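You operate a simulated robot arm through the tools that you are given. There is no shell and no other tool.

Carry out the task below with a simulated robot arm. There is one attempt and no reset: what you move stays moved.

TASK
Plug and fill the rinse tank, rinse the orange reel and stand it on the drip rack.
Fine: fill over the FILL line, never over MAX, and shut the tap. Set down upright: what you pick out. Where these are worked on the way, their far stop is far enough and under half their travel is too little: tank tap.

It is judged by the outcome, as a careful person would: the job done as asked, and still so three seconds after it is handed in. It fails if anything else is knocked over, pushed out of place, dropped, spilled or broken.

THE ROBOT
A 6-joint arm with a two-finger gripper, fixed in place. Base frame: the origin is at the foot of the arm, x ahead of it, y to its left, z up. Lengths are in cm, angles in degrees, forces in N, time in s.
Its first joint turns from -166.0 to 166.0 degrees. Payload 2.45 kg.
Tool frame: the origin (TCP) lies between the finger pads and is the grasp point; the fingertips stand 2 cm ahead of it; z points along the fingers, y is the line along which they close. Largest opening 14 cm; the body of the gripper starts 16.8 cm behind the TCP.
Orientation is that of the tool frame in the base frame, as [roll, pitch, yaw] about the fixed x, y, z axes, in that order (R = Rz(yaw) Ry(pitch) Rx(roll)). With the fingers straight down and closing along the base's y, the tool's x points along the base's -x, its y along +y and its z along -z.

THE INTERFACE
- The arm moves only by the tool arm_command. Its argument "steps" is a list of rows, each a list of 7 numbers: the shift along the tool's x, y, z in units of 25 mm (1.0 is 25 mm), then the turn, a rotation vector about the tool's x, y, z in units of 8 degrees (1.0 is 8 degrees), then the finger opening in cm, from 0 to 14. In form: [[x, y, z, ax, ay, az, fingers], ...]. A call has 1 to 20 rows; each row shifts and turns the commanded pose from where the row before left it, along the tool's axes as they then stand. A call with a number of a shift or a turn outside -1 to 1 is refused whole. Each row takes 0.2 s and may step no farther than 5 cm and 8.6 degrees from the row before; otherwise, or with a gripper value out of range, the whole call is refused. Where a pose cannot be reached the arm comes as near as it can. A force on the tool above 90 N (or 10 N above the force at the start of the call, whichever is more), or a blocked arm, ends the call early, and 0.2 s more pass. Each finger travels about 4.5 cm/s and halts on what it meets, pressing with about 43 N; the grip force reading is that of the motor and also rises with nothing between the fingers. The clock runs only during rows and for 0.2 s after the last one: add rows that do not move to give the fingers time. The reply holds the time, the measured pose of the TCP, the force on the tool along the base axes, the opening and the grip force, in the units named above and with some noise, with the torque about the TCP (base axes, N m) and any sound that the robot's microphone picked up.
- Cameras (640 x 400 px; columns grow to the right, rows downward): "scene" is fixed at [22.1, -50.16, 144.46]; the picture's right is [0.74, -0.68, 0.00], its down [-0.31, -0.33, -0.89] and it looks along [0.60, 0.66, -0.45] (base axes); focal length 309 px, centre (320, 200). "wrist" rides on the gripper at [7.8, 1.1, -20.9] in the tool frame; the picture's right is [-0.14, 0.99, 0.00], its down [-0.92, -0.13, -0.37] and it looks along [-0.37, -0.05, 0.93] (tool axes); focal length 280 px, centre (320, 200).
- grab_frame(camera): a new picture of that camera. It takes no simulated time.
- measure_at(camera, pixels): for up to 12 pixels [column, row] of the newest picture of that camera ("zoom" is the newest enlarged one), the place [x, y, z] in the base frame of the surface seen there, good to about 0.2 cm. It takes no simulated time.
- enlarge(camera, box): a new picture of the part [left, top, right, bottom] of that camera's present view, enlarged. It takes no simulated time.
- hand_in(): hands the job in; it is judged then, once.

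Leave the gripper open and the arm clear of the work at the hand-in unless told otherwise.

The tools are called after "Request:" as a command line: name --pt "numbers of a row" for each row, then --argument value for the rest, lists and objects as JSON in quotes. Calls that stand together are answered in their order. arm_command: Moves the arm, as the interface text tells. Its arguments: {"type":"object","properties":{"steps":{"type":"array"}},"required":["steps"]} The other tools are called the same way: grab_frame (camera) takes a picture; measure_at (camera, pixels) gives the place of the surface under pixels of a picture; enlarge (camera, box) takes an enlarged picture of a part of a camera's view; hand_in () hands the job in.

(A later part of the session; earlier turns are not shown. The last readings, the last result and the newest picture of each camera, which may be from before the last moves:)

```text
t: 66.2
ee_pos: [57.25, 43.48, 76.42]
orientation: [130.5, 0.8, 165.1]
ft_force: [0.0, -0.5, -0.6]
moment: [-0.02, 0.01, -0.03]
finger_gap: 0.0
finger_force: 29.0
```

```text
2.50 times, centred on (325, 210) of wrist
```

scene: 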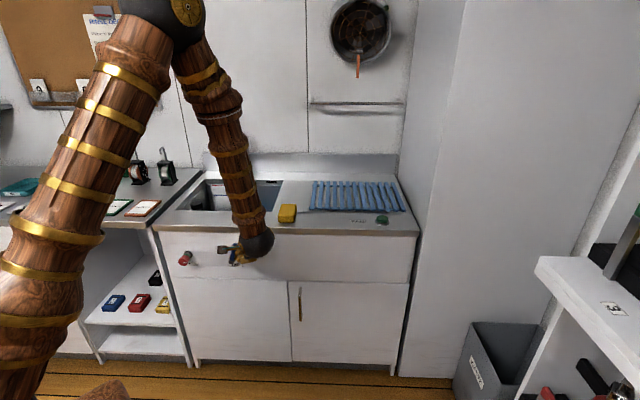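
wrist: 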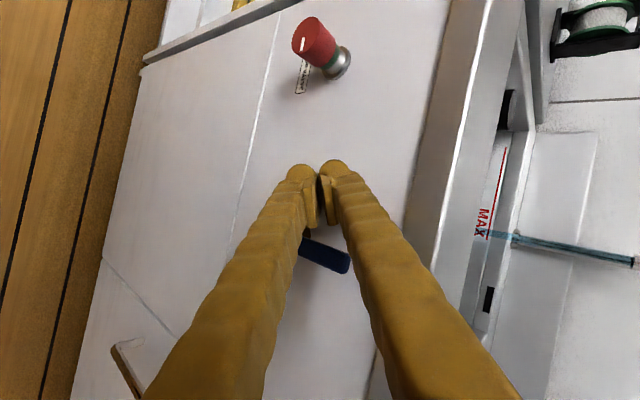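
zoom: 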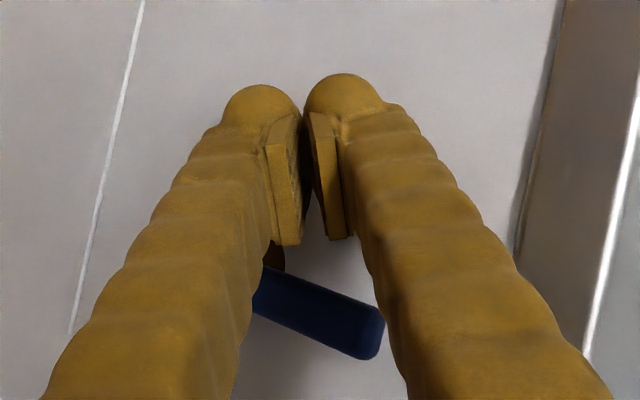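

The rate is about 0.4 cm/s. To aim for z≈79 I need about 22 s more. While waiting I'll check the lever angle (no simulated time), then wait 12 s in three calls.

Request:
measure_at --camera "zoom" --pixels '[[275, 285], [300, 300], [330, 315], [355, 325], [345, 345], [365, 340], [280, 310]]'

Request:
arm_command --pt "0 0 0 0 0 0 0" --pt "0 0 0 0 0 0 0" --pt "0 0 0 0 0 0 0" --pt "0 0 0 0 0 0 0" --pt "0 0 0 0 0 0 0" --pt "0 0 0 0 0 0 0" --pt "0 0 0 0 0 0 0" --pt "0 0 0 0 0 0 0" --pt "0 0 0 0 0 0 0" --pt "0 0 0 0 0 0 0" --pt "0 0 0 0 0 0 0" --pt "0 0 0 0 0 0 0" --pt "0 0 0 0 0 0 0" --pt "0 0 0 0 0 0 0" --pt "0 0 0 0 0 0 0" --pt "0 0 0 0 0 0 0" --pt "0 0 0 0 0 0 0" --pt "0 0 0 0 0 0 0" --pt "0 0 0 0 0 0 0" --pt "0 0 0 0 0 0 0"

```text
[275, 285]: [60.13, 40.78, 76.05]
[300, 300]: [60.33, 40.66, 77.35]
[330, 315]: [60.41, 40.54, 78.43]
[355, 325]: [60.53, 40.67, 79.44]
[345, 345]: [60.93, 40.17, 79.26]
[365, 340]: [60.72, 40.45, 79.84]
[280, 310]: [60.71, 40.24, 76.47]
```

```text
t: 70.4
ee_pos: [57.39, 43.46, 76.44]
orientation: [130.5, 0.8, 164.9]
ft_force: [-0.9, 1.0, -0.2]
moment: [0.0, -0.01, -0.03]
finger_gap: 0.0
finger_force: 28.7
```

The lever is at about 84°, well past half. I'll wait another 8 s or so and measure again.

Request:
arm_command --pt "0 0 0 0 0 0 0" --pt "0 0 0 0 0 0 0" --pt "0 0 0 0 0 0 0" --pt "0 0 0 0 0 0 0" --pt "0 0 0 0 0 0 0" --pt "0 0 0 0 0 0 0" --pt "0 0 0 0 0 0 0" --pt "0 0 0 0 0 0 0" --pt "0 0 0 0 0 0 0" --pt "0 0 0 0 0 0 0" --pt "0 0 0 0 0 0 0" --pt "0 0 0 0 0 0 0" --pt "0 0 0 0 0 0 0" --pt "0 0 0 0 0 0 0" --pt "0 0 0 0 0 0 0" --pt "0 0 0 0 0 0 0" --pt "0 0 0 0 0 0 0" --pt "0 0 0 0 0 0 0" --pt "0 0 0 0 0 0 0" --pt "0 0 0 0 0 0 0"

Request:
enlarge --camera "scene" --box '[185, 130, 295, 270]'

Request:
measure_at --camera "zoom" --pixels '[[385, 230], [400, 220], [385, 210], [400, 200], [345, 228], [320, 225], [300, 228], [370, 232]]'

```text
t: 74.6
ee_pos: [57.38, 43.65, 76.4]
orientation: [130.4, 0.8, 165.0]
ft_force: [-0.5, -0.6, 0.5]
moment: [-0.02, 0.0, -0.01]
finger_gap: 0.02
finger_force: 29.6
```

```text
2.86 times, centred on (240, 200) of scene
```

zoom: 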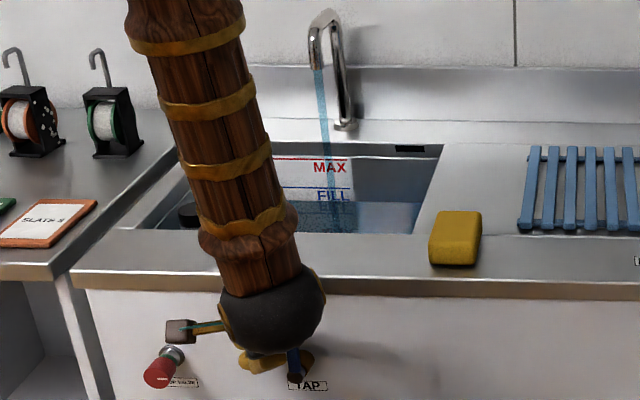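

```text
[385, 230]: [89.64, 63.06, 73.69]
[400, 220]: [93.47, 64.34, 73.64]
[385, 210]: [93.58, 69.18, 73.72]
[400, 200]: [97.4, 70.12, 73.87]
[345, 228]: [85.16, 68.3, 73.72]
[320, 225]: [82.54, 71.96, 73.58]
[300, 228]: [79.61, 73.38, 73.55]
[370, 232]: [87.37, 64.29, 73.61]
```

The level is 73.65 and the rate is 0.405 cm/s. I'll wait two more blocks, measuring after each.

Request:
arm_command --pt "0 0 0 0 0 0 0" --pt "0 0 0 0 0 0 0" --pt "0 0 0 0 0 0 0" --pt "0 0 0 0 0 0 0" --pt "0 0 0 0 0 0 0" --pt "0 0 0 0 0 0 0" --pt "0 0 0 0 0 0 0" --pt "0 0 0 0 0 0 0" --pt "0 0 0 0 0 0 0" --pt "0 0 0 0 0 0 0" --pt "0 0 0 0 0 0 0" --pt "0 0 0 0 0 0 0" --pt "0 0 0 0 0 0 0" --pt "0 0 0 0 0 0 0" --pt "0 0 0 0 0 0 0" --pt "0 0 0 0 0 0 0" --pt "0 0 0 0 0 0 0" --pt "0 0 0 0 0 0 0" --pt "0 0 0 0 0 0 0" --pt "0 0 0 0 0 0 0"

Request:
arm_command --pt "0 0 0 0 0 0 0" --pt "0 0 0 0 0 0 0" --pt "0 0 0 0 0 0 0" --pt "0 0 0 0 0 0 0" --pt "0 0 0 0 0 0 0" --pt "0 0 0 0 0 0 0" --pt "0 0 0 0 0 0 0" --pt "0 0 0 0 0 0 0" --pt "0 0 0 0 0 0 0" --pt "0 0 0 0 0 0 0" --pt "0 0 0 0 0 0 0" --pt "0 0 0 0 0 0 0" --pt "0 0 0 0 0 0 0" --pt "0 0 0 0 0 0 0" --pt "0 0 0 0 0 0 0"

Request:
enlarge --camera "scene" --box '[185, 130, 295, 270]'

Request:
measure_at --camera "zoom" --pixels '[[385, 230], [400, 220], [385, 210], [345, 228], [320, 225], [370, 232]]'

```text
t: 78.8
ee_pos: [57.33, 43.55, 76.43]
orientation: [130.5, 0.7, 165.0]
ft_force: [0.0, -1.1, 0.6]
moment: [-0.04, -0.01, -0.02]
finger_gap: 0.01
finger_force: 29.1
```

```text
t: 82.0
ee_pos: [57.33, 43.67, 76.44]
orientation: [130.5, 0.8, 165.0]
ft_force: [-0.3, -0.4, -0.3]
moment: [-0.02, 0.0, 0.0]
finger_gap: 0.02
finger_force: 29.1
```

```text
2.86 times, centred on (240, 200) of scene
```

zoom: 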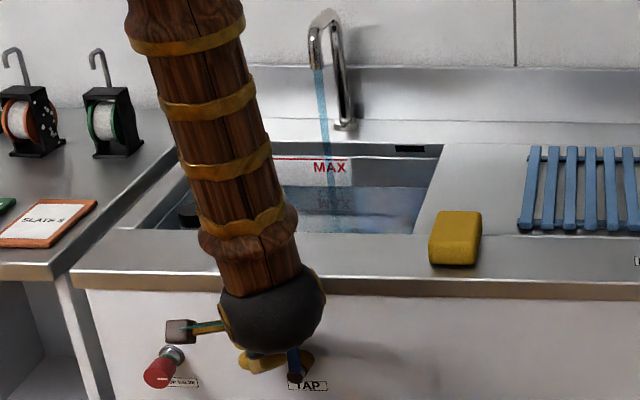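

```text
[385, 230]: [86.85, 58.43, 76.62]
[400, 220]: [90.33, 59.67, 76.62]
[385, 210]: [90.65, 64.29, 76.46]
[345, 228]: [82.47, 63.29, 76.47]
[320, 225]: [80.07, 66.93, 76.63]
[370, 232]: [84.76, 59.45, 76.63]
```

The level is 76.6. I'll wait 1.8 s more and then sweep the lever back towards closed, to about 15° nominal, in the same call.

Request:
arm_command --pt "0 0 0 0 0 0 0" --pt "0 0 0 0 0 0 0" --pt "0 0 0 0 0 0 0" --pt "0 0 0 0 0 0 0" --pt "0 0 0 0 0 0 0" --pt "0 0 0 0 0 0 0" --pt "0 0 0 0 0 0 0" --pt "0 0 0 0 0 0 0" --pt "-0.398 0.01 -0.311 0 0 0 0" --pt "-0.398 0.01 -0.311 0 0 0 0" --pt "-0.311 -0.056 -0.189 0 0 0 0" --pt "-0.277 -0.089 -0.135 0 0 0 0" --pt "-0.277 -0.089 -0.135 0 0 0 0" --pt "-0.268 -0.146 -0.079 0 0 0 0" --pt "-0.268 -0.146 -0.079 0 0 0 0" --pt "-0.244 -0.206 -0.01 0 0 0 0" --pt "-0.244 -0.206 -0.01 0 0 0 0" --pt "-0.197 -0.234 0.05 0 0 0 0" --pt "-0.197 -0.234 0.05 0 0 0 0"

Request:
grab_frame --camera "wrist"

Request:
enlarge --camera "scene" --box '[185, 130, 295, 290]'

Request:
measure_at --camera "zoom" --pixels '[[370, 205], [380, 190], [350, 195], [360, 210]]'

```text
t: 86.0
ee_pos: [63.65, 37.2, 75.81]
orientation: [130.5, 0.8, 164.9]
ft_force: [-1.6, -2.2, -0.3]
moment: [-0.06, 0.07, -0.08]
finger_gap: 0.0
finger_force: 29.4
```

```text
taken
```

wrist: 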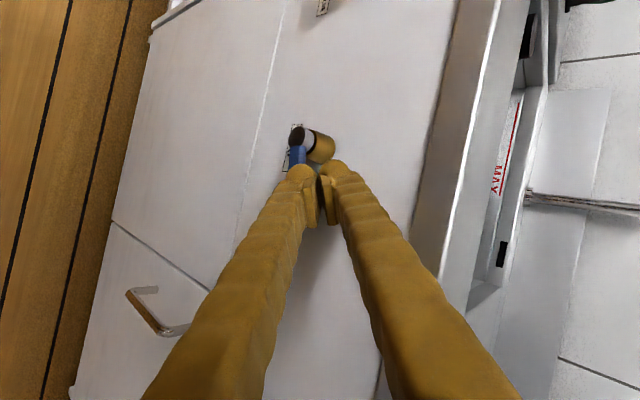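

```text
2.50 times, centred on (240, 210) of scene
```

zoom: 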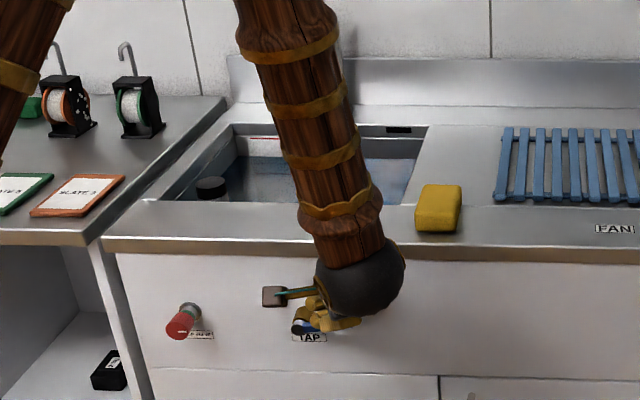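

```text
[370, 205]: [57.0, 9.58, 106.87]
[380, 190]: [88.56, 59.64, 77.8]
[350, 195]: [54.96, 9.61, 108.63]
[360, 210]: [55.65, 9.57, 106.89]
```

The level is 77.8 and the stream seems to have stopped, with the lever nearly down. I'll press the last bit in small steps, watching the force.

Request:
arm_command --pt "0 -0.091 0.078 0 0 0 0" --pt "0 -0.091 0.078 0 0 0 0" --pt "0 0 0 0 0 0 0"

Request:
enlarge --camera "wrist" --box '[240, 90, 400, 250]'

Request:
measure_at --camera "zoom" --pixels '[[245, 150], [235, 170], [230, 185], [250, 180], [260, 160]]'

```text
t: 86.8
ee_pos: [63.61, 37.33, 75.24]
orientation: [130.4, 0.8, 164.9]
ft_force: [-0.7, -1.4, -0.3]
moment: [-0.03, 0.01, 0.0]
finger_gap: 0.0
finger_force: 29.3
```

```text
2.50 times, centred on (320, 170) of wrist
```

zoom: 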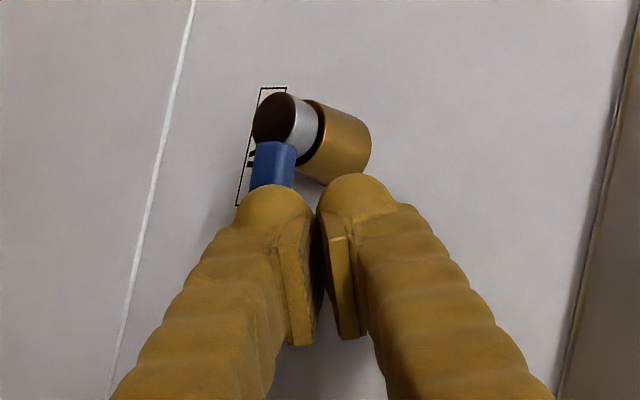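

```text
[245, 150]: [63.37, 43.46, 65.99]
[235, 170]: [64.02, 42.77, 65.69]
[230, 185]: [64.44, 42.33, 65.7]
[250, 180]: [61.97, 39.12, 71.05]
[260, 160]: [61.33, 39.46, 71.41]
```

Request:
arm_command --pt "0 -0.091 0.078 0 0 0 0" --pt "0 0 0 0 0 0 0"

Request:
arm_command --pt "0 -0.091 0.078 0 0 0 0" --pt "0 0 0 0 0 0 0"

```text
t: 87.4
ee_pos: [63.64, 37.26, 74.86]
orientation: [130.6, 0.7, 165.1]
ft_force: [-2.4, -2.8, 0.9]
moment: [-0.06, 0.04, -0.06]
finger_gap: 0.0
finger_force: 29.7
```

```text
t: 88.0
ee_pos: [63.67, 37.17, 74.74]
orientation: [130.4, 0.9, 164.9]
ft_force: [-5.3, -5.8, 11.3]
moment: [-0.28, 0.0, -0.16]
finger_gap: 0.0
finger_force: 29.6
```

The force rose to 11 N, so the lever has met its closed stop. One more gentle press, then I'll lift off and check.

Request:
arm_command --pt "0 -0.05 0.043 0 0 0 0" --pt "0 0 0 0 0 0 0"

Request:
arm_command --pt "0 0.2 -0.17 0 0 0 0" --pt "0 0.4 -0.343 0 0 0 0" --pt "0 0.6 -0.51 0 0 0 0" --pt "0 0.6 -0.51 0 0 0 0" --pt "0 0.6 -0.51 0 0 0 0" --pt "0 0 0 0 0 0 0"

Request:
grab_frame --camera "wrist"

Request:
enlarge --camera "scene" --box '[165, 130, 295, 290]'

```text
t: 88.6
ee_pos: [63.63, 37.13, 74.54]
orientation: [130.5, 0.9, 165.0]
ft_force: [-16.2, -20.9, 34.4]
moment: [-0.82, 0.04, -0.49]
finger_gap: 0.01
finger_force: 29.4
```

```text
t: 90.0
ee_pos: [63.56, 37.34, 82.32]
orientation: [130.6, 0.7, 165.0]
ft_force: [0.1, -0.3, 1.0]
moment: [0.0, -0.03, 0.0]
finger_gap: 0.0
finger_force: 29.2
```

```text
taken
```

wrist: 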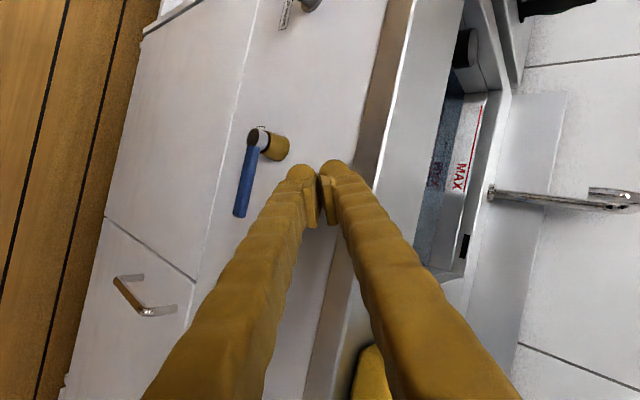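

```text
2.50 times, centred on (230, 210) of scene
```

zoom: 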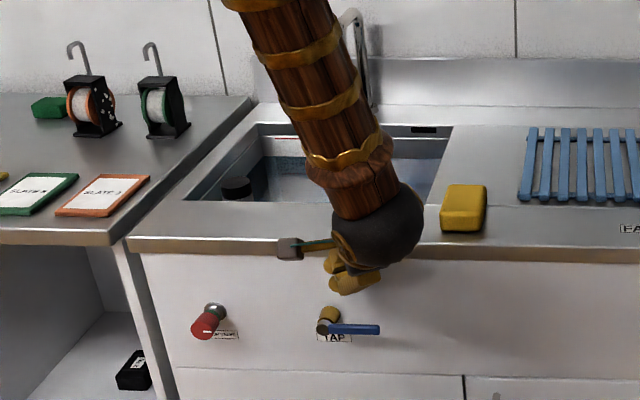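

The lever is horizontal again and the stream is gone. I'll measure the lever slope and the water level.

Request:
measure_at --camera "wrist" --pixels '[[251, 155], [247, 180], [243, 205], [455, 110], [445, 200], [437, 230], [449, 150]]'

Request:
enlarge --camera "wrist" --box '[220, 110, 310, 230]'

```text
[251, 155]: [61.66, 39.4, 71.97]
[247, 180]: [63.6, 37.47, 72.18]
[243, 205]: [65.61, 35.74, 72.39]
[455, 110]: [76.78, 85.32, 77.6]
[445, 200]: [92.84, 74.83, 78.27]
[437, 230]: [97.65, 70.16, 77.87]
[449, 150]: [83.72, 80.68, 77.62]
```

```text
3.33 times, centred on (265, 170) of wrist
```

zoom: 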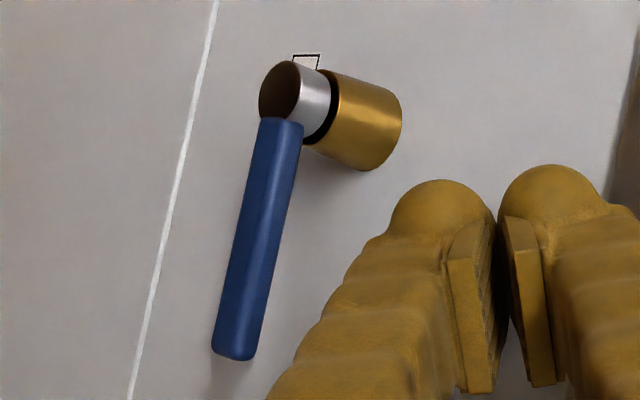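

Request:
measure_at --camera "zoom" --pixels '[[292, 150], [280, 210], [268, 270], [256, 330], [262, 150], [250, 210], [236, 270], [224, 330]]'

Request:
enlarge --camera "scene" --box '[215, 245, 265, 275]'

Request:
measure_at --camera "zoom" --pixels '[[250, 200], [300, 200], [350, 200], [400, 200], [440, 200]]'

```text
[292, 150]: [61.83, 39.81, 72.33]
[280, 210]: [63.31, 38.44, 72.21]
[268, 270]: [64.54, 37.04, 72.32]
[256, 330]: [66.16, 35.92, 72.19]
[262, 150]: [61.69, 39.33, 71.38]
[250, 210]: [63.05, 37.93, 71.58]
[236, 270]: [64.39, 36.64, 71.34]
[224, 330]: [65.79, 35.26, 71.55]
```

```text
12.80 times, centred on (240, 260) of scene
```

zoom: 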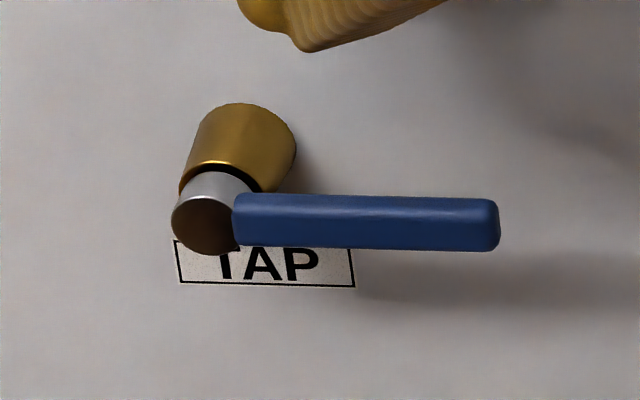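

```text
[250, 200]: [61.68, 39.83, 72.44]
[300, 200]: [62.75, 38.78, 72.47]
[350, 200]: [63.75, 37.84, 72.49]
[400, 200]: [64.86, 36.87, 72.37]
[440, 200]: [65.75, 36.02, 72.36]
```

The tap is shut and level as at the start, and the water stands at about z=77.8, between FILL (76) and MAX (81.7). Next is the reel. I'll rise clear of the counter and point the tool straight down, so I can roll the wrist the other way round for the reel.

Request:
arm_command --pt "0 0 -0.5 0 0 0 0" --pt "0.05 0.654 -0.67 0 0 0 0" --pt "0.05 0.654 -0.67 0 0 0 1" --pt "0.05 0.654 -0.67 0 0 0 3" --pt "0.05 0.654 -0.67 0 0 0 5" --pt "0.05 0.654 -0.67 0 0 0 6" --pt "0.05 0.654 -0.67 0 0 0 6" --pt "0.05 0.654 -0.67 0 0 0 6" --pt "0.05 0.654 -0.67 0 0 0 6" --pt "0.05 0.654 -0.67 0 0 0 6" --pt "0.05 0.654 -0.67 0 0 0 6" --pt "0.05 0.654 -0.67 0 0 0 6" --pt "0.05 0.654 -0.67 0 0 0 6" --pt "0 0 0 0.893 0 0 6" --pt "0 0 0 0.893 0 0 6" --pt "0 0 0 0.893 0 0 6" --pt "0 0 0 0.893 0 0 6" --pt "0 0 0 0.893 0 0 6" --pt "0 0 0 0.893 0 0 6" --pt "0 0 0 0.86 0 0 6"

Request:
grab_frame --camera "scene"

```text
t: 94.2
ee_pos: [60.75, 34.45, 111.27]
orientation: [-179.7, 0.9, 165.1]
ft_force: [-0.1, -0.6, 0.3]
moment: [0.02, -0.04, 0.01]
finger_gap: 6.02
finger_force: 0.1
```

```text
taken
```

scene: 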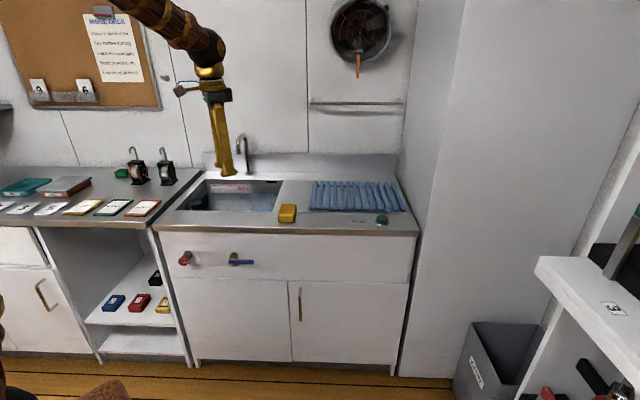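

The tool points straight down. I'll translate towards the reel side, to about (33, 75, 116).

Request:
arm_command --pt "0.5 0.43 -0.06 0 0 0 6" --pt "0.93 0.8 -0.125 0 0 0 6" --pt "0.93 0.8 -0.125 0 0 0 6" --pt "0.93 0.8 -0.125 0 0 0 6" --pt "0.93 0.8 -0.125 0 0 0 6" --pt "0.93 0.8 -0.125 0 0 0 6" --pt "0.93 0.8 -0.125 0 0 0 6" --pt "0.93 0.8 -0.125 0 0 0 6" --pt "0.93 0.8 -0.125 0 0 0 6" --pt "0.93 0.8 -0.125 0 0 0 6" --pt "0.93 0.8 -0.125 0 0 0 6" --pt "0.93 0.8 -0.125 0 0 0 6" --pt "0.93 0.8 -0.125 0 0 0 6" --pt "0.93 0.8 -0.125 0 0 0 6" --pt "0.93 0.8 -0.125 0 0 0 6" --pt "0.93 0.8 -0.125 0 0 0 6" --pt "0.4 0.4 -0.06 0 0 0 6"

Request:
arm_command --pt "0 0 0 0 0 -0.98 6" --pt "0 0 0 0 0 -0.98 6" --pt "0 0 0 0 0 -0.98 6" --pt "0 0 0 0 0 -0.98 6" --pt "0 0 0 0 0 -0.98 6" --pt "0 0 0 0 0 -0.98 6" --pt "0 0 0 0 0 -0.98 6" --pt "0 0 0 0 0 -0.98 6" --pt "0 0 0 0 0 -0.98 6" --pt "0 0 0 0 0 -0.98 6" --pt "0 0 0 0 0 -0.98 6" --pt "0 0 0 0 0 -0.98 6" --pt "0 0 0 0 0 -0.98 6" --pt "0 0 0 0 0 -0.98 6" --pt "0 0 0 0 0 -0.98 6"

Request:
arm_command --pt "0 0 0 0 0 -0.98 6" --pt "0 0 0 0 0 -0.98 6" --pt "0 0 0 0 0 -0.98 6" --pt "0 0 0 0 0 -0.98 6" --pt "0 0 0 0 0 -0.98 6" --pt "0 0 0 0 0 -0.98 6" --pt "0 0 0 0 0 -0.98 6" --pt "0 0 0 0 0 -0.98 6" --pt "0 0 0 0 0 -0.98 6" --pt "0 0 0 0 0 -0.98 6" --pt "0 0 0 0 0 -0.98 6" --pt "0 0 0 0 0 -0.98 6" --pt "0 0 0 0 0 -0.98 7" --pt "0 0 0 0 0 -0.98 8" --pt "0 0 0 0 0 -0.98 9"

Request:
grab_frame --camera "scene"

Request:
grab_frame --camera "wrist"

```text
t: 98.0
ee_pos: [34.96, 75.1, 112.71]
orientation: [-177.8, 0.7, 163.9]
ft_force: [0.3, -0.1, -0.2]
moment: [-0.02, 0.06, -0.02]
finger_gap: 6.02
finger_force: 0.1
stopped in row 17: the arm was blocked; the commanded pose is now the measured one
```

```text
t: 101.2
ee_pos: [34.8, 75.08, 112.54]
orientation: [179.5, -2.3, -78.2]
ft_force: [0.0, -0.4, -0.8]
moment: [0.01, 0.01, -0.01]
finger_gap: 6.03
finger_force: 0.1
```

```text
t: 104.4
ee_pos: [34.74, 75.12, 112.66]
orientation: [178.1, 1.5, 39.4]
ft_force: [-0.1, 0.4, 0.8]
moment: [0.02, 0.0, -0.01]
finger_gap: 9.01
finger_force: 0.1
```

```text
taken
```

scene: 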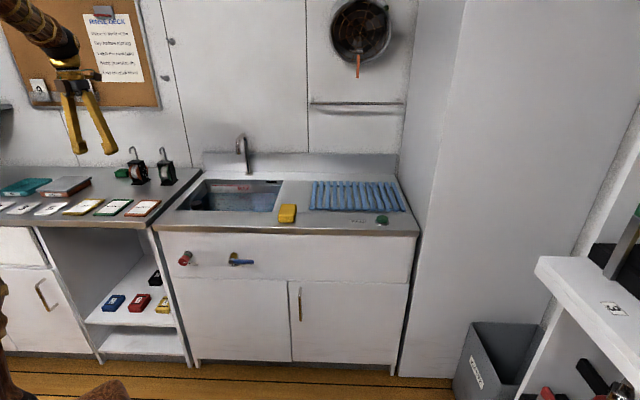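

```text
taken
```

wrist: 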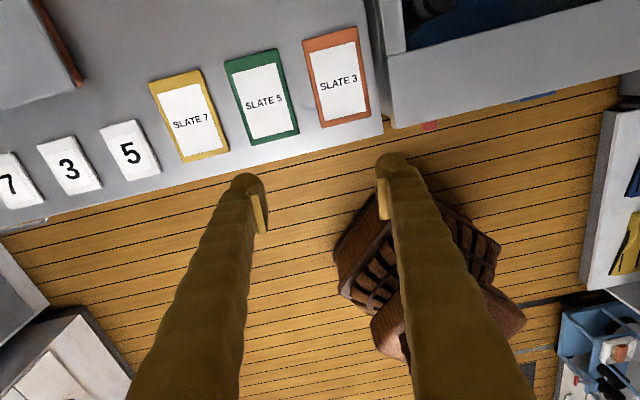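

The arm reported itself blocked at the end of that translation, at (35, 75, 112.7) with no force. I'll look closely to see whether anything was touched.

Request:
enlarge --camera "scene" --box '[0, 0, 200, 125]'

Request:
enlarge --camera "scene" --box '[0, 130, 200, 255]'

Request:
measure_at --camera "scene" --pixels '[[20, 50], [38, 88], [120, 50], [60, 15], [20, 130], [100, 130], [170, 60]]'

```text
3.20 times, centred on (100, 62) of scene
```

zoom: 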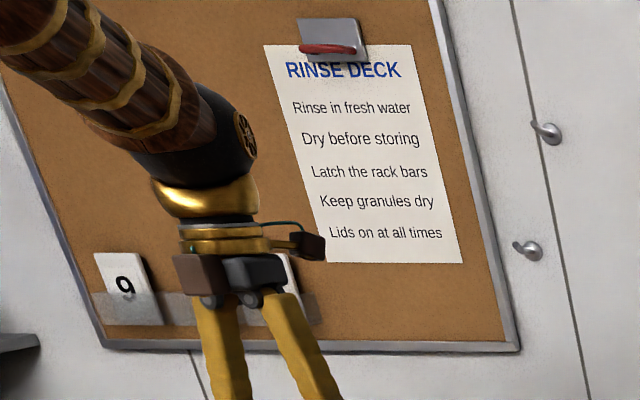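

```text
3.20 times, centred on (100, 192) of scene
```

zoom: 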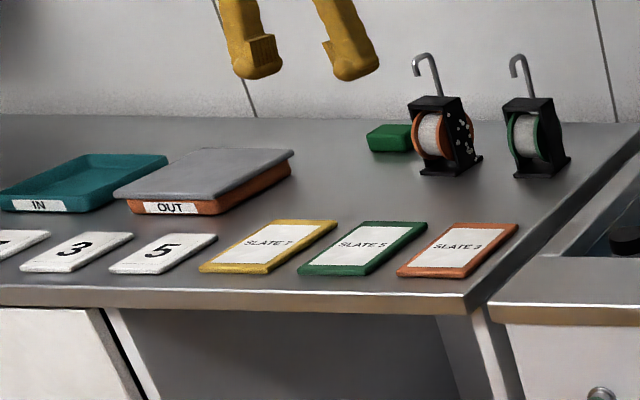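

```text
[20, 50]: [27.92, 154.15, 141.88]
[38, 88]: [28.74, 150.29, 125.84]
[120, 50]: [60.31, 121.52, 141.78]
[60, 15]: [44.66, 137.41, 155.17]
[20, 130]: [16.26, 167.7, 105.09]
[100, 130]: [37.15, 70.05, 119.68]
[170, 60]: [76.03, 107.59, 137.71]
```

Nothing has been touched. It was likely a tracking limit, so I'll move more slowly. Next I'll tilt the tool outward about 50° with the camera on top.

Request:
arm_command --pt "0 0 0 0 0.8 0 9" --pt "0 0 0 0 0.8 0 9" --pt "0 0 0 0 0.8 0 9" --pt "0 0 0 0 0.8 0 9" --pt "0 0 0 0 0.8 0 9" --pt "0 0 0 0 0.8 0 9" --pt "0 0 0 0 0.8 0 9" --pt "0 0 0 0 0.6 0 9" --pt "0 0 0 0 0 0 9"

Request:
grab_frame --camera "wrist"

```text
t: 105.3
ee_pos: [36.8, 76.3, 99.42]
orientation: [173.3, -12.5, 40.1]
ft_force: [-1.3, 0.6, 0.1]
moment: [-0.06, -0.24, -0.02]
finger_gap: 9.0
finger_force: 0.1
stopped in row 4: the arm was blocked; the commanded pose is now the measured one
```

```text
taken
```

wrist: 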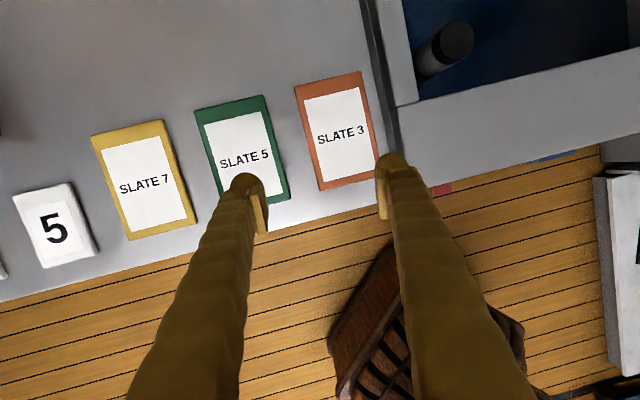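

Odd: the TCP dropped to z=99 and the arm was blocked again. I'll look at the whole scene before moving any further.

Request:
grab_frame --camera "scene"

Request:
enlarge --camera "scene" --box '[0, 0, 200, 200]'

```text
taken
```

scene: 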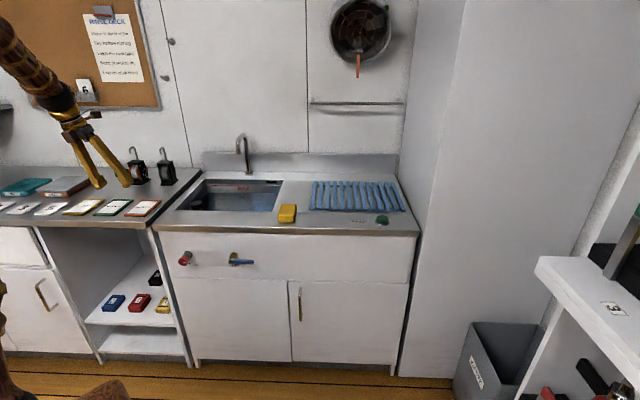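

```text
2.00 times, centred on (100, 100) of scene
```

zoom: 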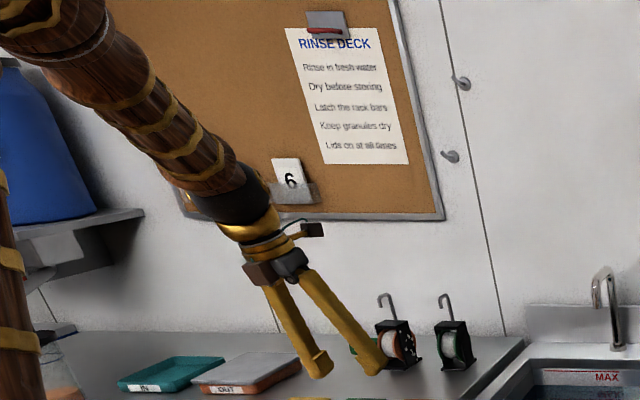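

The enlarged view shows a shelf with a blue container further left. The arm's upper links could be near it, so I'll look there.

Request:
enlarge --camera "scene" --box '[0, 0, 20, 330]'

Request:
measure_at --camera "zoom" --pixels '[[200, 120], [250, 150], [260, 190], [320, 100], [300, 60], [220, 60], [180, 100], [240, 230], [150, 200]]'

```text
1.21 times, centred on (10, 165) of scene
```

zoom: 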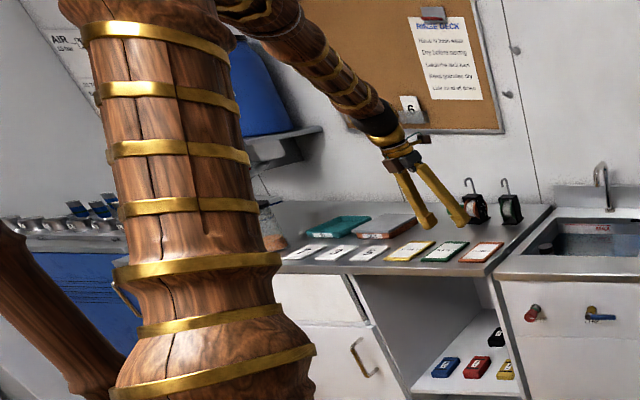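

```text
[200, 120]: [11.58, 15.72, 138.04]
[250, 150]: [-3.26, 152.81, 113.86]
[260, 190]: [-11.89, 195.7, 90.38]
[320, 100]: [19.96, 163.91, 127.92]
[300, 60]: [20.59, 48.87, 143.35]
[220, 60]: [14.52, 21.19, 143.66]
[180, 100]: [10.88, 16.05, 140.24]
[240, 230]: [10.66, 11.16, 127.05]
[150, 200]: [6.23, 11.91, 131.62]
```

The elbow is at about (14, 21, 143), far from the shelf at y≈150, so nothing was hit. It's more likely a joint limit or branch issue on this winding. I'll raise the tool gently and see how it responds.

Request:
arm_command --pt "0.087 0.045 -0.388 0 0 0 9" --pt "0.173 0.091 -0.775 0 0 0 9" --pt "0.173 0.091 -0.775 0 0 0 9" --pt "0 0 0 0 0 0 9"

```text
t: 106.3
ee_pos: [37.53, 75.92, 102.64]
orientation: [172.6, -11.3, 39.9]
ft_force: [-0.1, -0.4, 0.3]
moment: [-0.01, -0.02, -0.01]
finger_gap: 9.01
finger_force: 0.0
```

Request:
arm_command --pt "0 0 0 0 0 0 9" --pt "0 0 0 0 0 0 9" --pt "0.173 0.091 -0.775 0 0 0 9" --pt "0.173 0.091 -0.775 0 0 0 9" --pt "0.173 0.091 -0.775 0 0 0 9" --pt "0 0 0 0 0 0 9" --pt "0 0 0 0 0 0 9"

Request:
grab_frame --camera "scene"

```text
t: 108.1
ee_pos: [38.09, 76.44, 106.79]
orientation: [172.0, -10.2, 39.6]
ft_force: [-0.1, -0.7, 1.4]
moment: [0.08, 0.09, 0.03]
finger_gap: 9.0
finger_force: 0.1
stopped in row 7: the arm was blocked; the commanded pose is now the measured one
```

```text
taken
```

scene: 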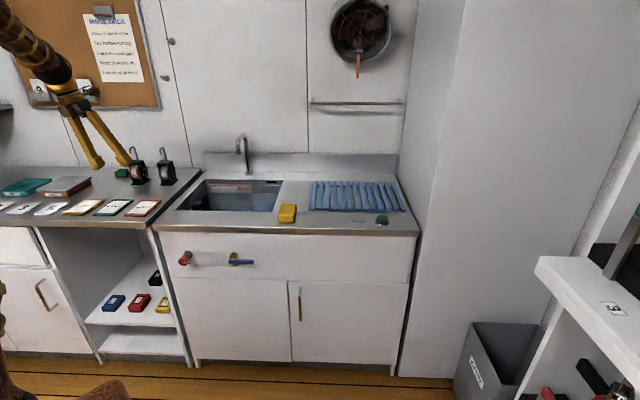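

The arm gets blocked even while holding still, so some upper link can't get where the command wants it. I'll look at the links themselves.

Request:
enlarge --camera "scene" --box '[0, 150, 10, 400]'

Request:
measure_at --camera "zoom" --pixels '[[60, 330], [20, 250], [120, 390], [200, 350], [200, 200], [200, 80], [230, 390], [300, 350], [280, 40], [100, 300]]'

Request:
grab_frame --camera "wrist"

```text
1.60 times, centred on (5, 275) of scene
```

zoom: 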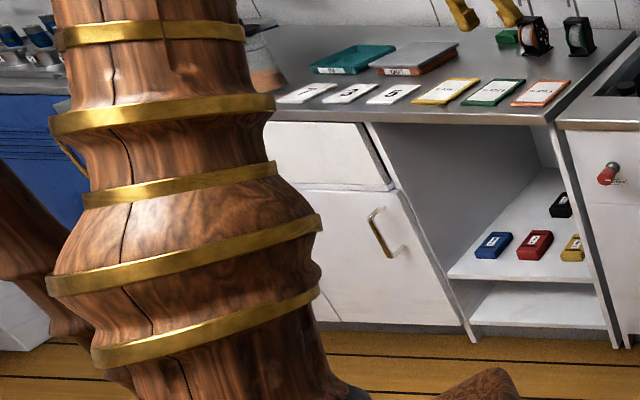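

```text
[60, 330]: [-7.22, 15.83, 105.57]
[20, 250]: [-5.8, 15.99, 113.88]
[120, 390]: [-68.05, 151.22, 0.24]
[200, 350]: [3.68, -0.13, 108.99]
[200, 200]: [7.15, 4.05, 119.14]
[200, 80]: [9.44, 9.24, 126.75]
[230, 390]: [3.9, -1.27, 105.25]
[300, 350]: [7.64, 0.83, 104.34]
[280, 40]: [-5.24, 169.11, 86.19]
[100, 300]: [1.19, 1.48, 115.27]
```

```text
taken
```

wrist: 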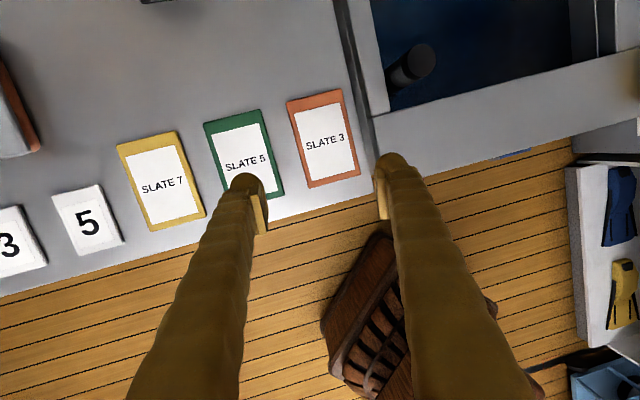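

Request:
enlarge --camera "scene" --box '[0, 300, 1, 400]'

Request:
enlarge --camera "scene" --box '[0, 0, 4, 400]'

```text
4.00 times, centred on (0, 350) of scene
```

zoom: 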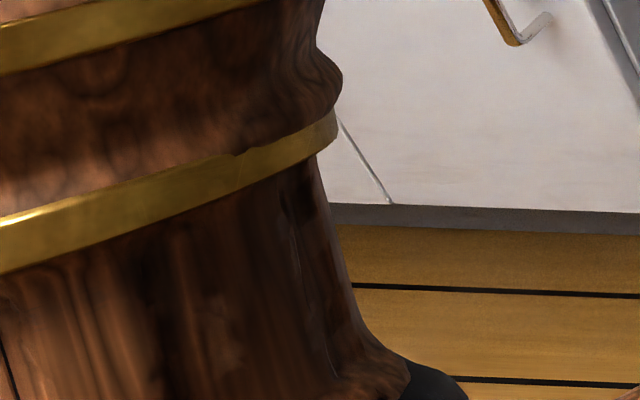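

```text
1.00 times, centred on (2, 200) of scene (not enlarged: the box is as wide or as high as the picture)
```

zoom: 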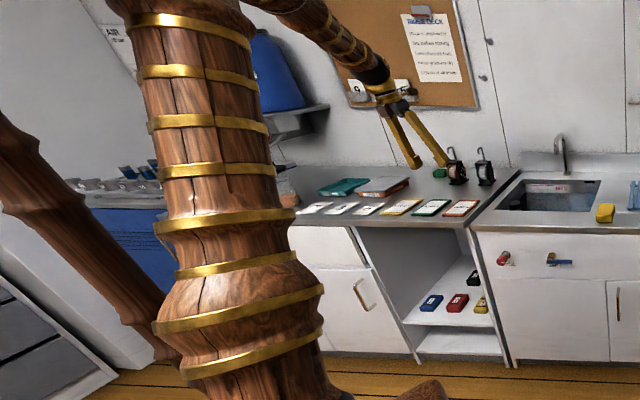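

Request:
enlarge --camera "scene" --box '[0, 0, 440, 2]'

Request:
enlarge --camera "scene" --box '[0, 0, 4, 300]'

```text
1.45 times, centred on (220, 1) of scene
```

zoom: 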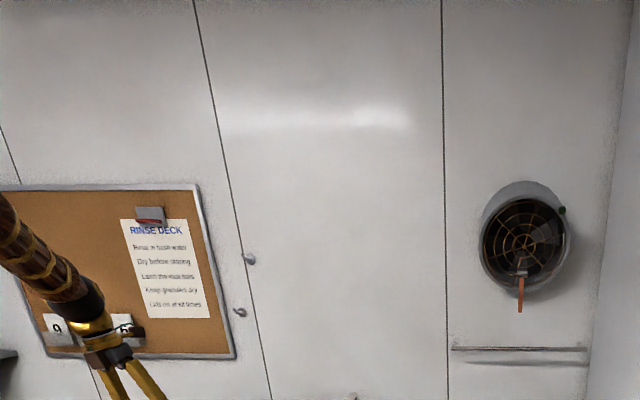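

```text
1.33 times, centred on (2, 150) of scene
```

zoom: 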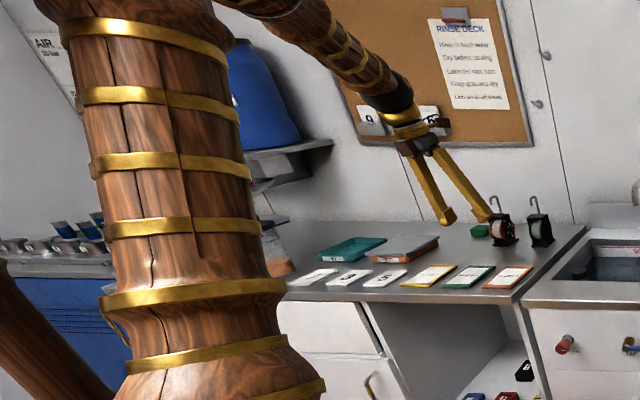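

I can't see any contact. I'll test by moving outward slowly, towards the reel side at larger radius and a little up, and check whether the arm follows.

Request:
arm_command --pt "0.332 -0.182 -0.068 0 0 0 9" --pt "0.332 -0.182 -0.068 0 0 0 9" --pt "0.332 -0.182 -0.068 0 0 0 9" --pt "0.332 -0.182 -0.068 0 0 0 9" --pt "0 0 0 0 0 0 9"

```text
t: 109.3
ee_pos: [39.32, 79.68, 107.49]
orientation: [171.9, -10.1, 39.6]
ft_force: [-0.3, -0.2, -0.1]
moment: [-0.02, -0.03, -0.01]
finger_gap: 9.0
finger_force: 0.1
```

Moving outward tracks well. I'll continue outward.

Request:
arm_command --pt "0.5 -0.27 -0.2 0 0 0 9" --pt "0.5 -0.27 -0.2 0 0 0 9" --pt "0.5 -0.27 -0.2 0 0 0 9" --pt "0.5 -0.27 -0.2 0 0 0 9" --pt "0.5 -0.27 -0.2 0 0 0 9" --pt "0.5 -0.27 -0.2 0 0 0 9" --pt "0 0 0 0 0 0 9"

```text
t: 110.9
ee_pos: [41.92, 87.65, 111.38]
orientation: [171.9, -10.1, 39.6]
ft_force: [1.3, -0.2, 0.2]
moment: [-0.01, 0.0, 0.0]
finger_gap: 8.99
finger_force: 0.0
```

The arm tracks fine out here. I'll tilt up gradually while moving outward, correcting the small roll error as well.

Request:
arm_command --pt "0.3 0 0 0.25 0.5 0 9" --pt "0.3 0 0 0.25 0.5 0 9" --pt "0.3 0 0 0.25 0.5 0 9" --pt "0.3 0 0 0.25 0.5 0 9" --pt "0 0 0 0 0 0 9"

```text
t: 112.1
ee_pos: [44.07, 89.59, 112.07]
orientation: [179.5, -26.1, 40.9]
ft_force: [0.4, -0.1, 0.1]
moment: [0.01, -0.03, -0.01]
finger_gap: 8.99
finger_force: 0.0
```

Request:
arm_command --pt "0.2 0 0 0 0.5 0 9" --pt "0.2 0 0 0 0.5 0 9" --pt "0.2 0 0 0 0.5 0 9" --pt "0.2 0 0 0 0.5 0 9" --pt "0 0 0 0 0 0 9"

Request:
grab_frame --camera "wrist"

```text
t: 113.3
ee_pos: [45.33, 90.66, 113.2]
orientation: [179.5, -42.1, 41.0]
ft_force: [0.6, -0.1, -0.8]
moment: [0.0, 0.01, -0.02]
finger_gap: 9.0
finger_force: 0.0
```

```text
taken
```

wrist: 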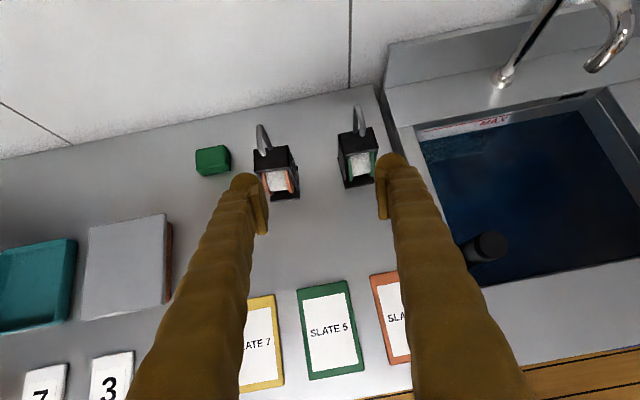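

I have a good view of both reels now. The orange one is at (277,172), with its hook at (262,140). I'll enlarge and measure it.

Request:
enlarge --camera "wrist" --box '[235, 110, 325, 210]'

Request:
measure_at --camera "zoom" --pixels '[[280, 130], [380, 110], [300, 190], [405, 175], [345, 150], [265, 80], [275, 60], [315, 140], [300, 290], [415, 280], [350, 290], [330, 240]]'

```text
4.00 times, centred on (280, 160) of wrist
```

zoom: 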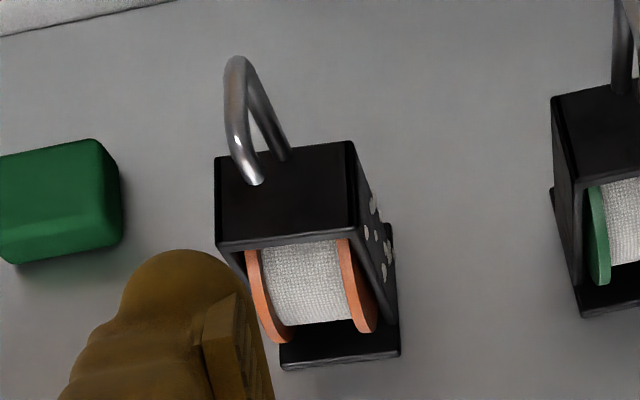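

```text
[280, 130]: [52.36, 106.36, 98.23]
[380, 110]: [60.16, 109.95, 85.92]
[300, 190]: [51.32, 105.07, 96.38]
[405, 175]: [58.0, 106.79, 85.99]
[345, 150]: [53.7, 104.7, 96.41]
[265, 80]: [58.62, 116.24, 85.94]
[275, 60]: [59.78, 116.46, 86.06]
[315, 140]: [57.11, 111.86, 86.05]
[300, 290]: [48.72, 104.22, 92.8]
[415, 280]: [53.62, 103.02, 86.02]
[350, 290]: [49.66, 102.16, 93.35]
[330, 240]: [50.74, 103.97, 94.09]
```

Request:
measure_at --camera "zoom" --pixels '[[221, 162], [348, 146], [352, 230], [221, 240], [284, 352], [395, 346], [288, 365], [395, 230], [238, 75], [255, 178], [275, 140], [388, 240]]'

```text
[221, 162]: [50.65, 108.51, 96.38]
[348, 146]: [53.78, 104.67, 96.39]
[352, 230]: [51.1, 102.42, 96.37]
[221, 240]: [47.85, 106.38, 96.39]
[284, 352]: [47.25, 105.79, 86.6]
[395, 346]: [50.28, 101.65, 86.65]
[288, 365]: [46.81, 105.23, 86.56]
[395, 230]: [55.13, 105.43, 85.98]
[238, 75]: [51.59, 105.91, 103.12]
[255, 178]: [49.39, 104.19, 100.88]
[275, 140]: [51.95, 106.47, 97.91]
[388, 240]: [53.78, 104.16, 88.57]
```

The reel's top plate is centred at (50.85, 105.5), z=96.4. It is 5 cm wide and its heading is 39.6°. I'll move to a standoff 12 cm back from a grasp point 2 cm below the top plate.

Request:
arm_command --pt "0 0 0 -0.1 0 0.111 9" --pt "-0.153 -0.513 0.752 0 0 0 9" --pt "-0.153 -0.513 0.752 0 0 0 9" --pt "-0.153 -0.513 0.752 0 0 0 9" --pt "-0.153 -0.513 0.752 0 0 0 9" --pt "-0.153 -0.513 0.752 0 0 0 9" --pt "-0.153 -0.513 0.752 0 0 0 9" --pt "0 0 0 0 0 0 9"

Request:
grab_frame --camera "wrist"

Request:
grab_frame --camera "scene"

```text
t: 115.1
ee_pos: [45.2, 100.11, 103.12]
orientation: [179.4, -42.1, 39.8]
ft_force: [0.8, -0.5, -0.1]
moment: [0.0, 0.0, 0.01]
finger_gap: 9.01
finger_force: 0.1
```

```text
taken
```

wrist: 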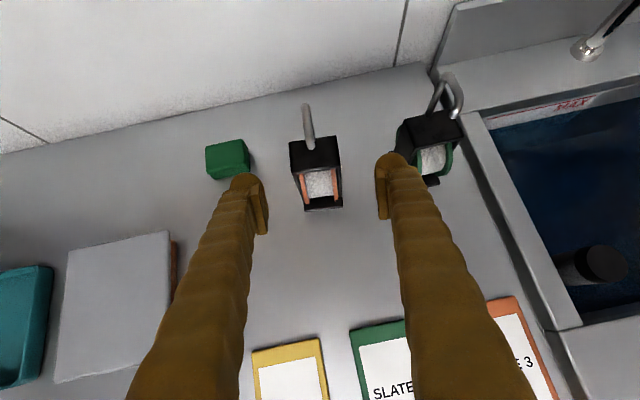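

```text
taken
```

scene: 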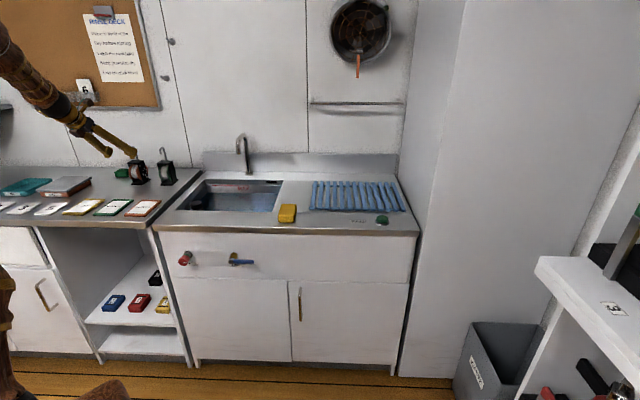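

The reel is centred between the fingers. I'll advance 11.7 cm along the tool axis.

Request:
arm_command --pt "0 -0.07 0.78 0 0 0 9" --pt "0 -0.07 0.78 0 0 0 9" --pt "0 -0.07 0.78 0 0 0 9" --pt "0 0 0.78 0 0 0 9" --pt "0 0 0.78 0 0 0 9" --pt "-0.02 0 0.78 0 0 0 9" --pt "0 0 0 0 0 0 9"

Request:
grab_frame --camera "wrist"

Request:
enlarge --camera "scene" --box '[80, 120, 180, 200]'

```text
t: 116.7
ee_pos: [50.92, 105.57, 94.4]
orientation: [179.4, -42.3, 39.8]
ft_force: [-0.1, 0.2, 0.9]
moment: [-0.03, 0.01, 0.02]
finger_gap: 8.98
finger_force: 0.0
```

```text
taken
```

wrist: 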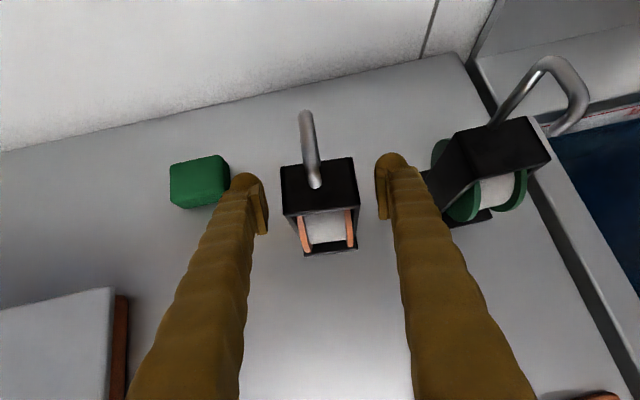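

```text
5.00 times, centred on (130, 160) of scene
```

zoom: 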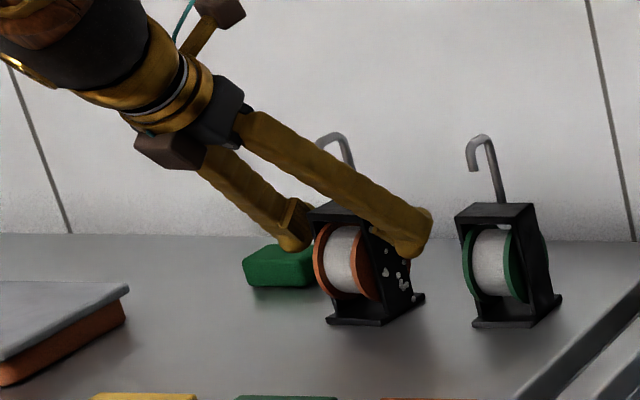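

The fingers stand on either side of the reel's frame, so I'll close them.

Request:
arm_command --pt "0 0 0 0 0 0 7" --pt "0 0 0 0 0 0 5.5" --pt "0 0 0 0 0 0 4.5" --pt "0 0 0 0 0 0 4" --pt "0 0 0 0 0 0 4" --pt "0 0 0 0 0 0 4"

Request:
enlarge --camera "scene" --box '[80, 120, 180, 200]'

```text
t: 118.1
ee_pos: [50.79, 105.63, 94.37]
orientation: [179.5, -42.1, 39.8]
ft_force: [0.7, 0.5, 0.4]
moment: [0.06, 0.03, -0.01]
finger_gap: 5.79
finger_force: 43.1
```

```text
5.00 times, centred on (130, 160) of scene
```

zoom: 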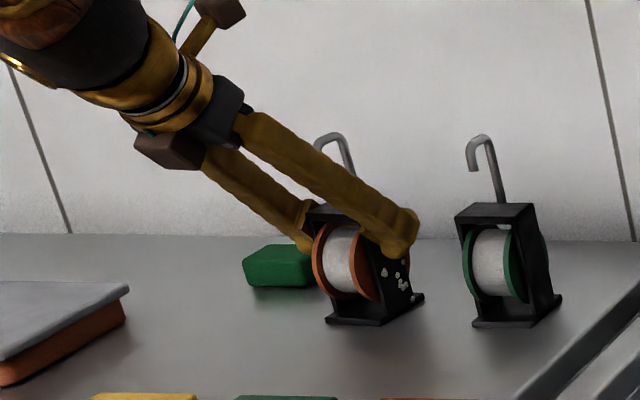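

The gripper holds at 5.79 cm with 43 N. I'll lift straight up slowly.

Request:
arm_command --pt "0.13 0 -0.15 0 0 0 4" --pt "0.27 0 -0.297 0 0 0 4" --pt "0.402 0 -0.445 0 0 0 4" --pt "0.402 0 -0.445 0 0 0 4" --pt "0 0 0 0 0 0 4"

Request:
enlarge --camera "scene" --box '[80, 110, 180, 190]'

Request:
grab_frame --camera "wrist"

```text
t: 119.3
ee_pos: [50.79, 105.61, 99.02]
orientation: [179.6, -42.1, 39.8]
ft_force: [-0.2, -0.1, -3.6]
moment: [-0.01, -0.01, 0.04]
finger_gap: 5.77
finger_force: 43.4
```

```text
5.00 times, centred on (130, 150) of scene
```

zoom: 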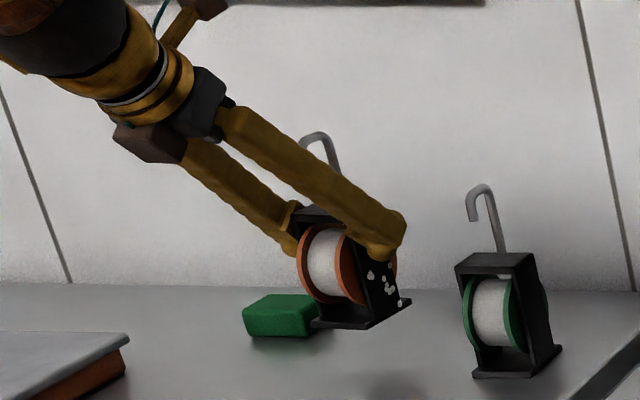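

```text
taken
```

wrist: 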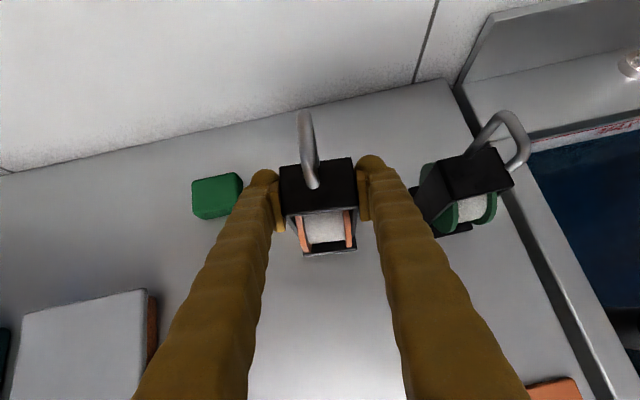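

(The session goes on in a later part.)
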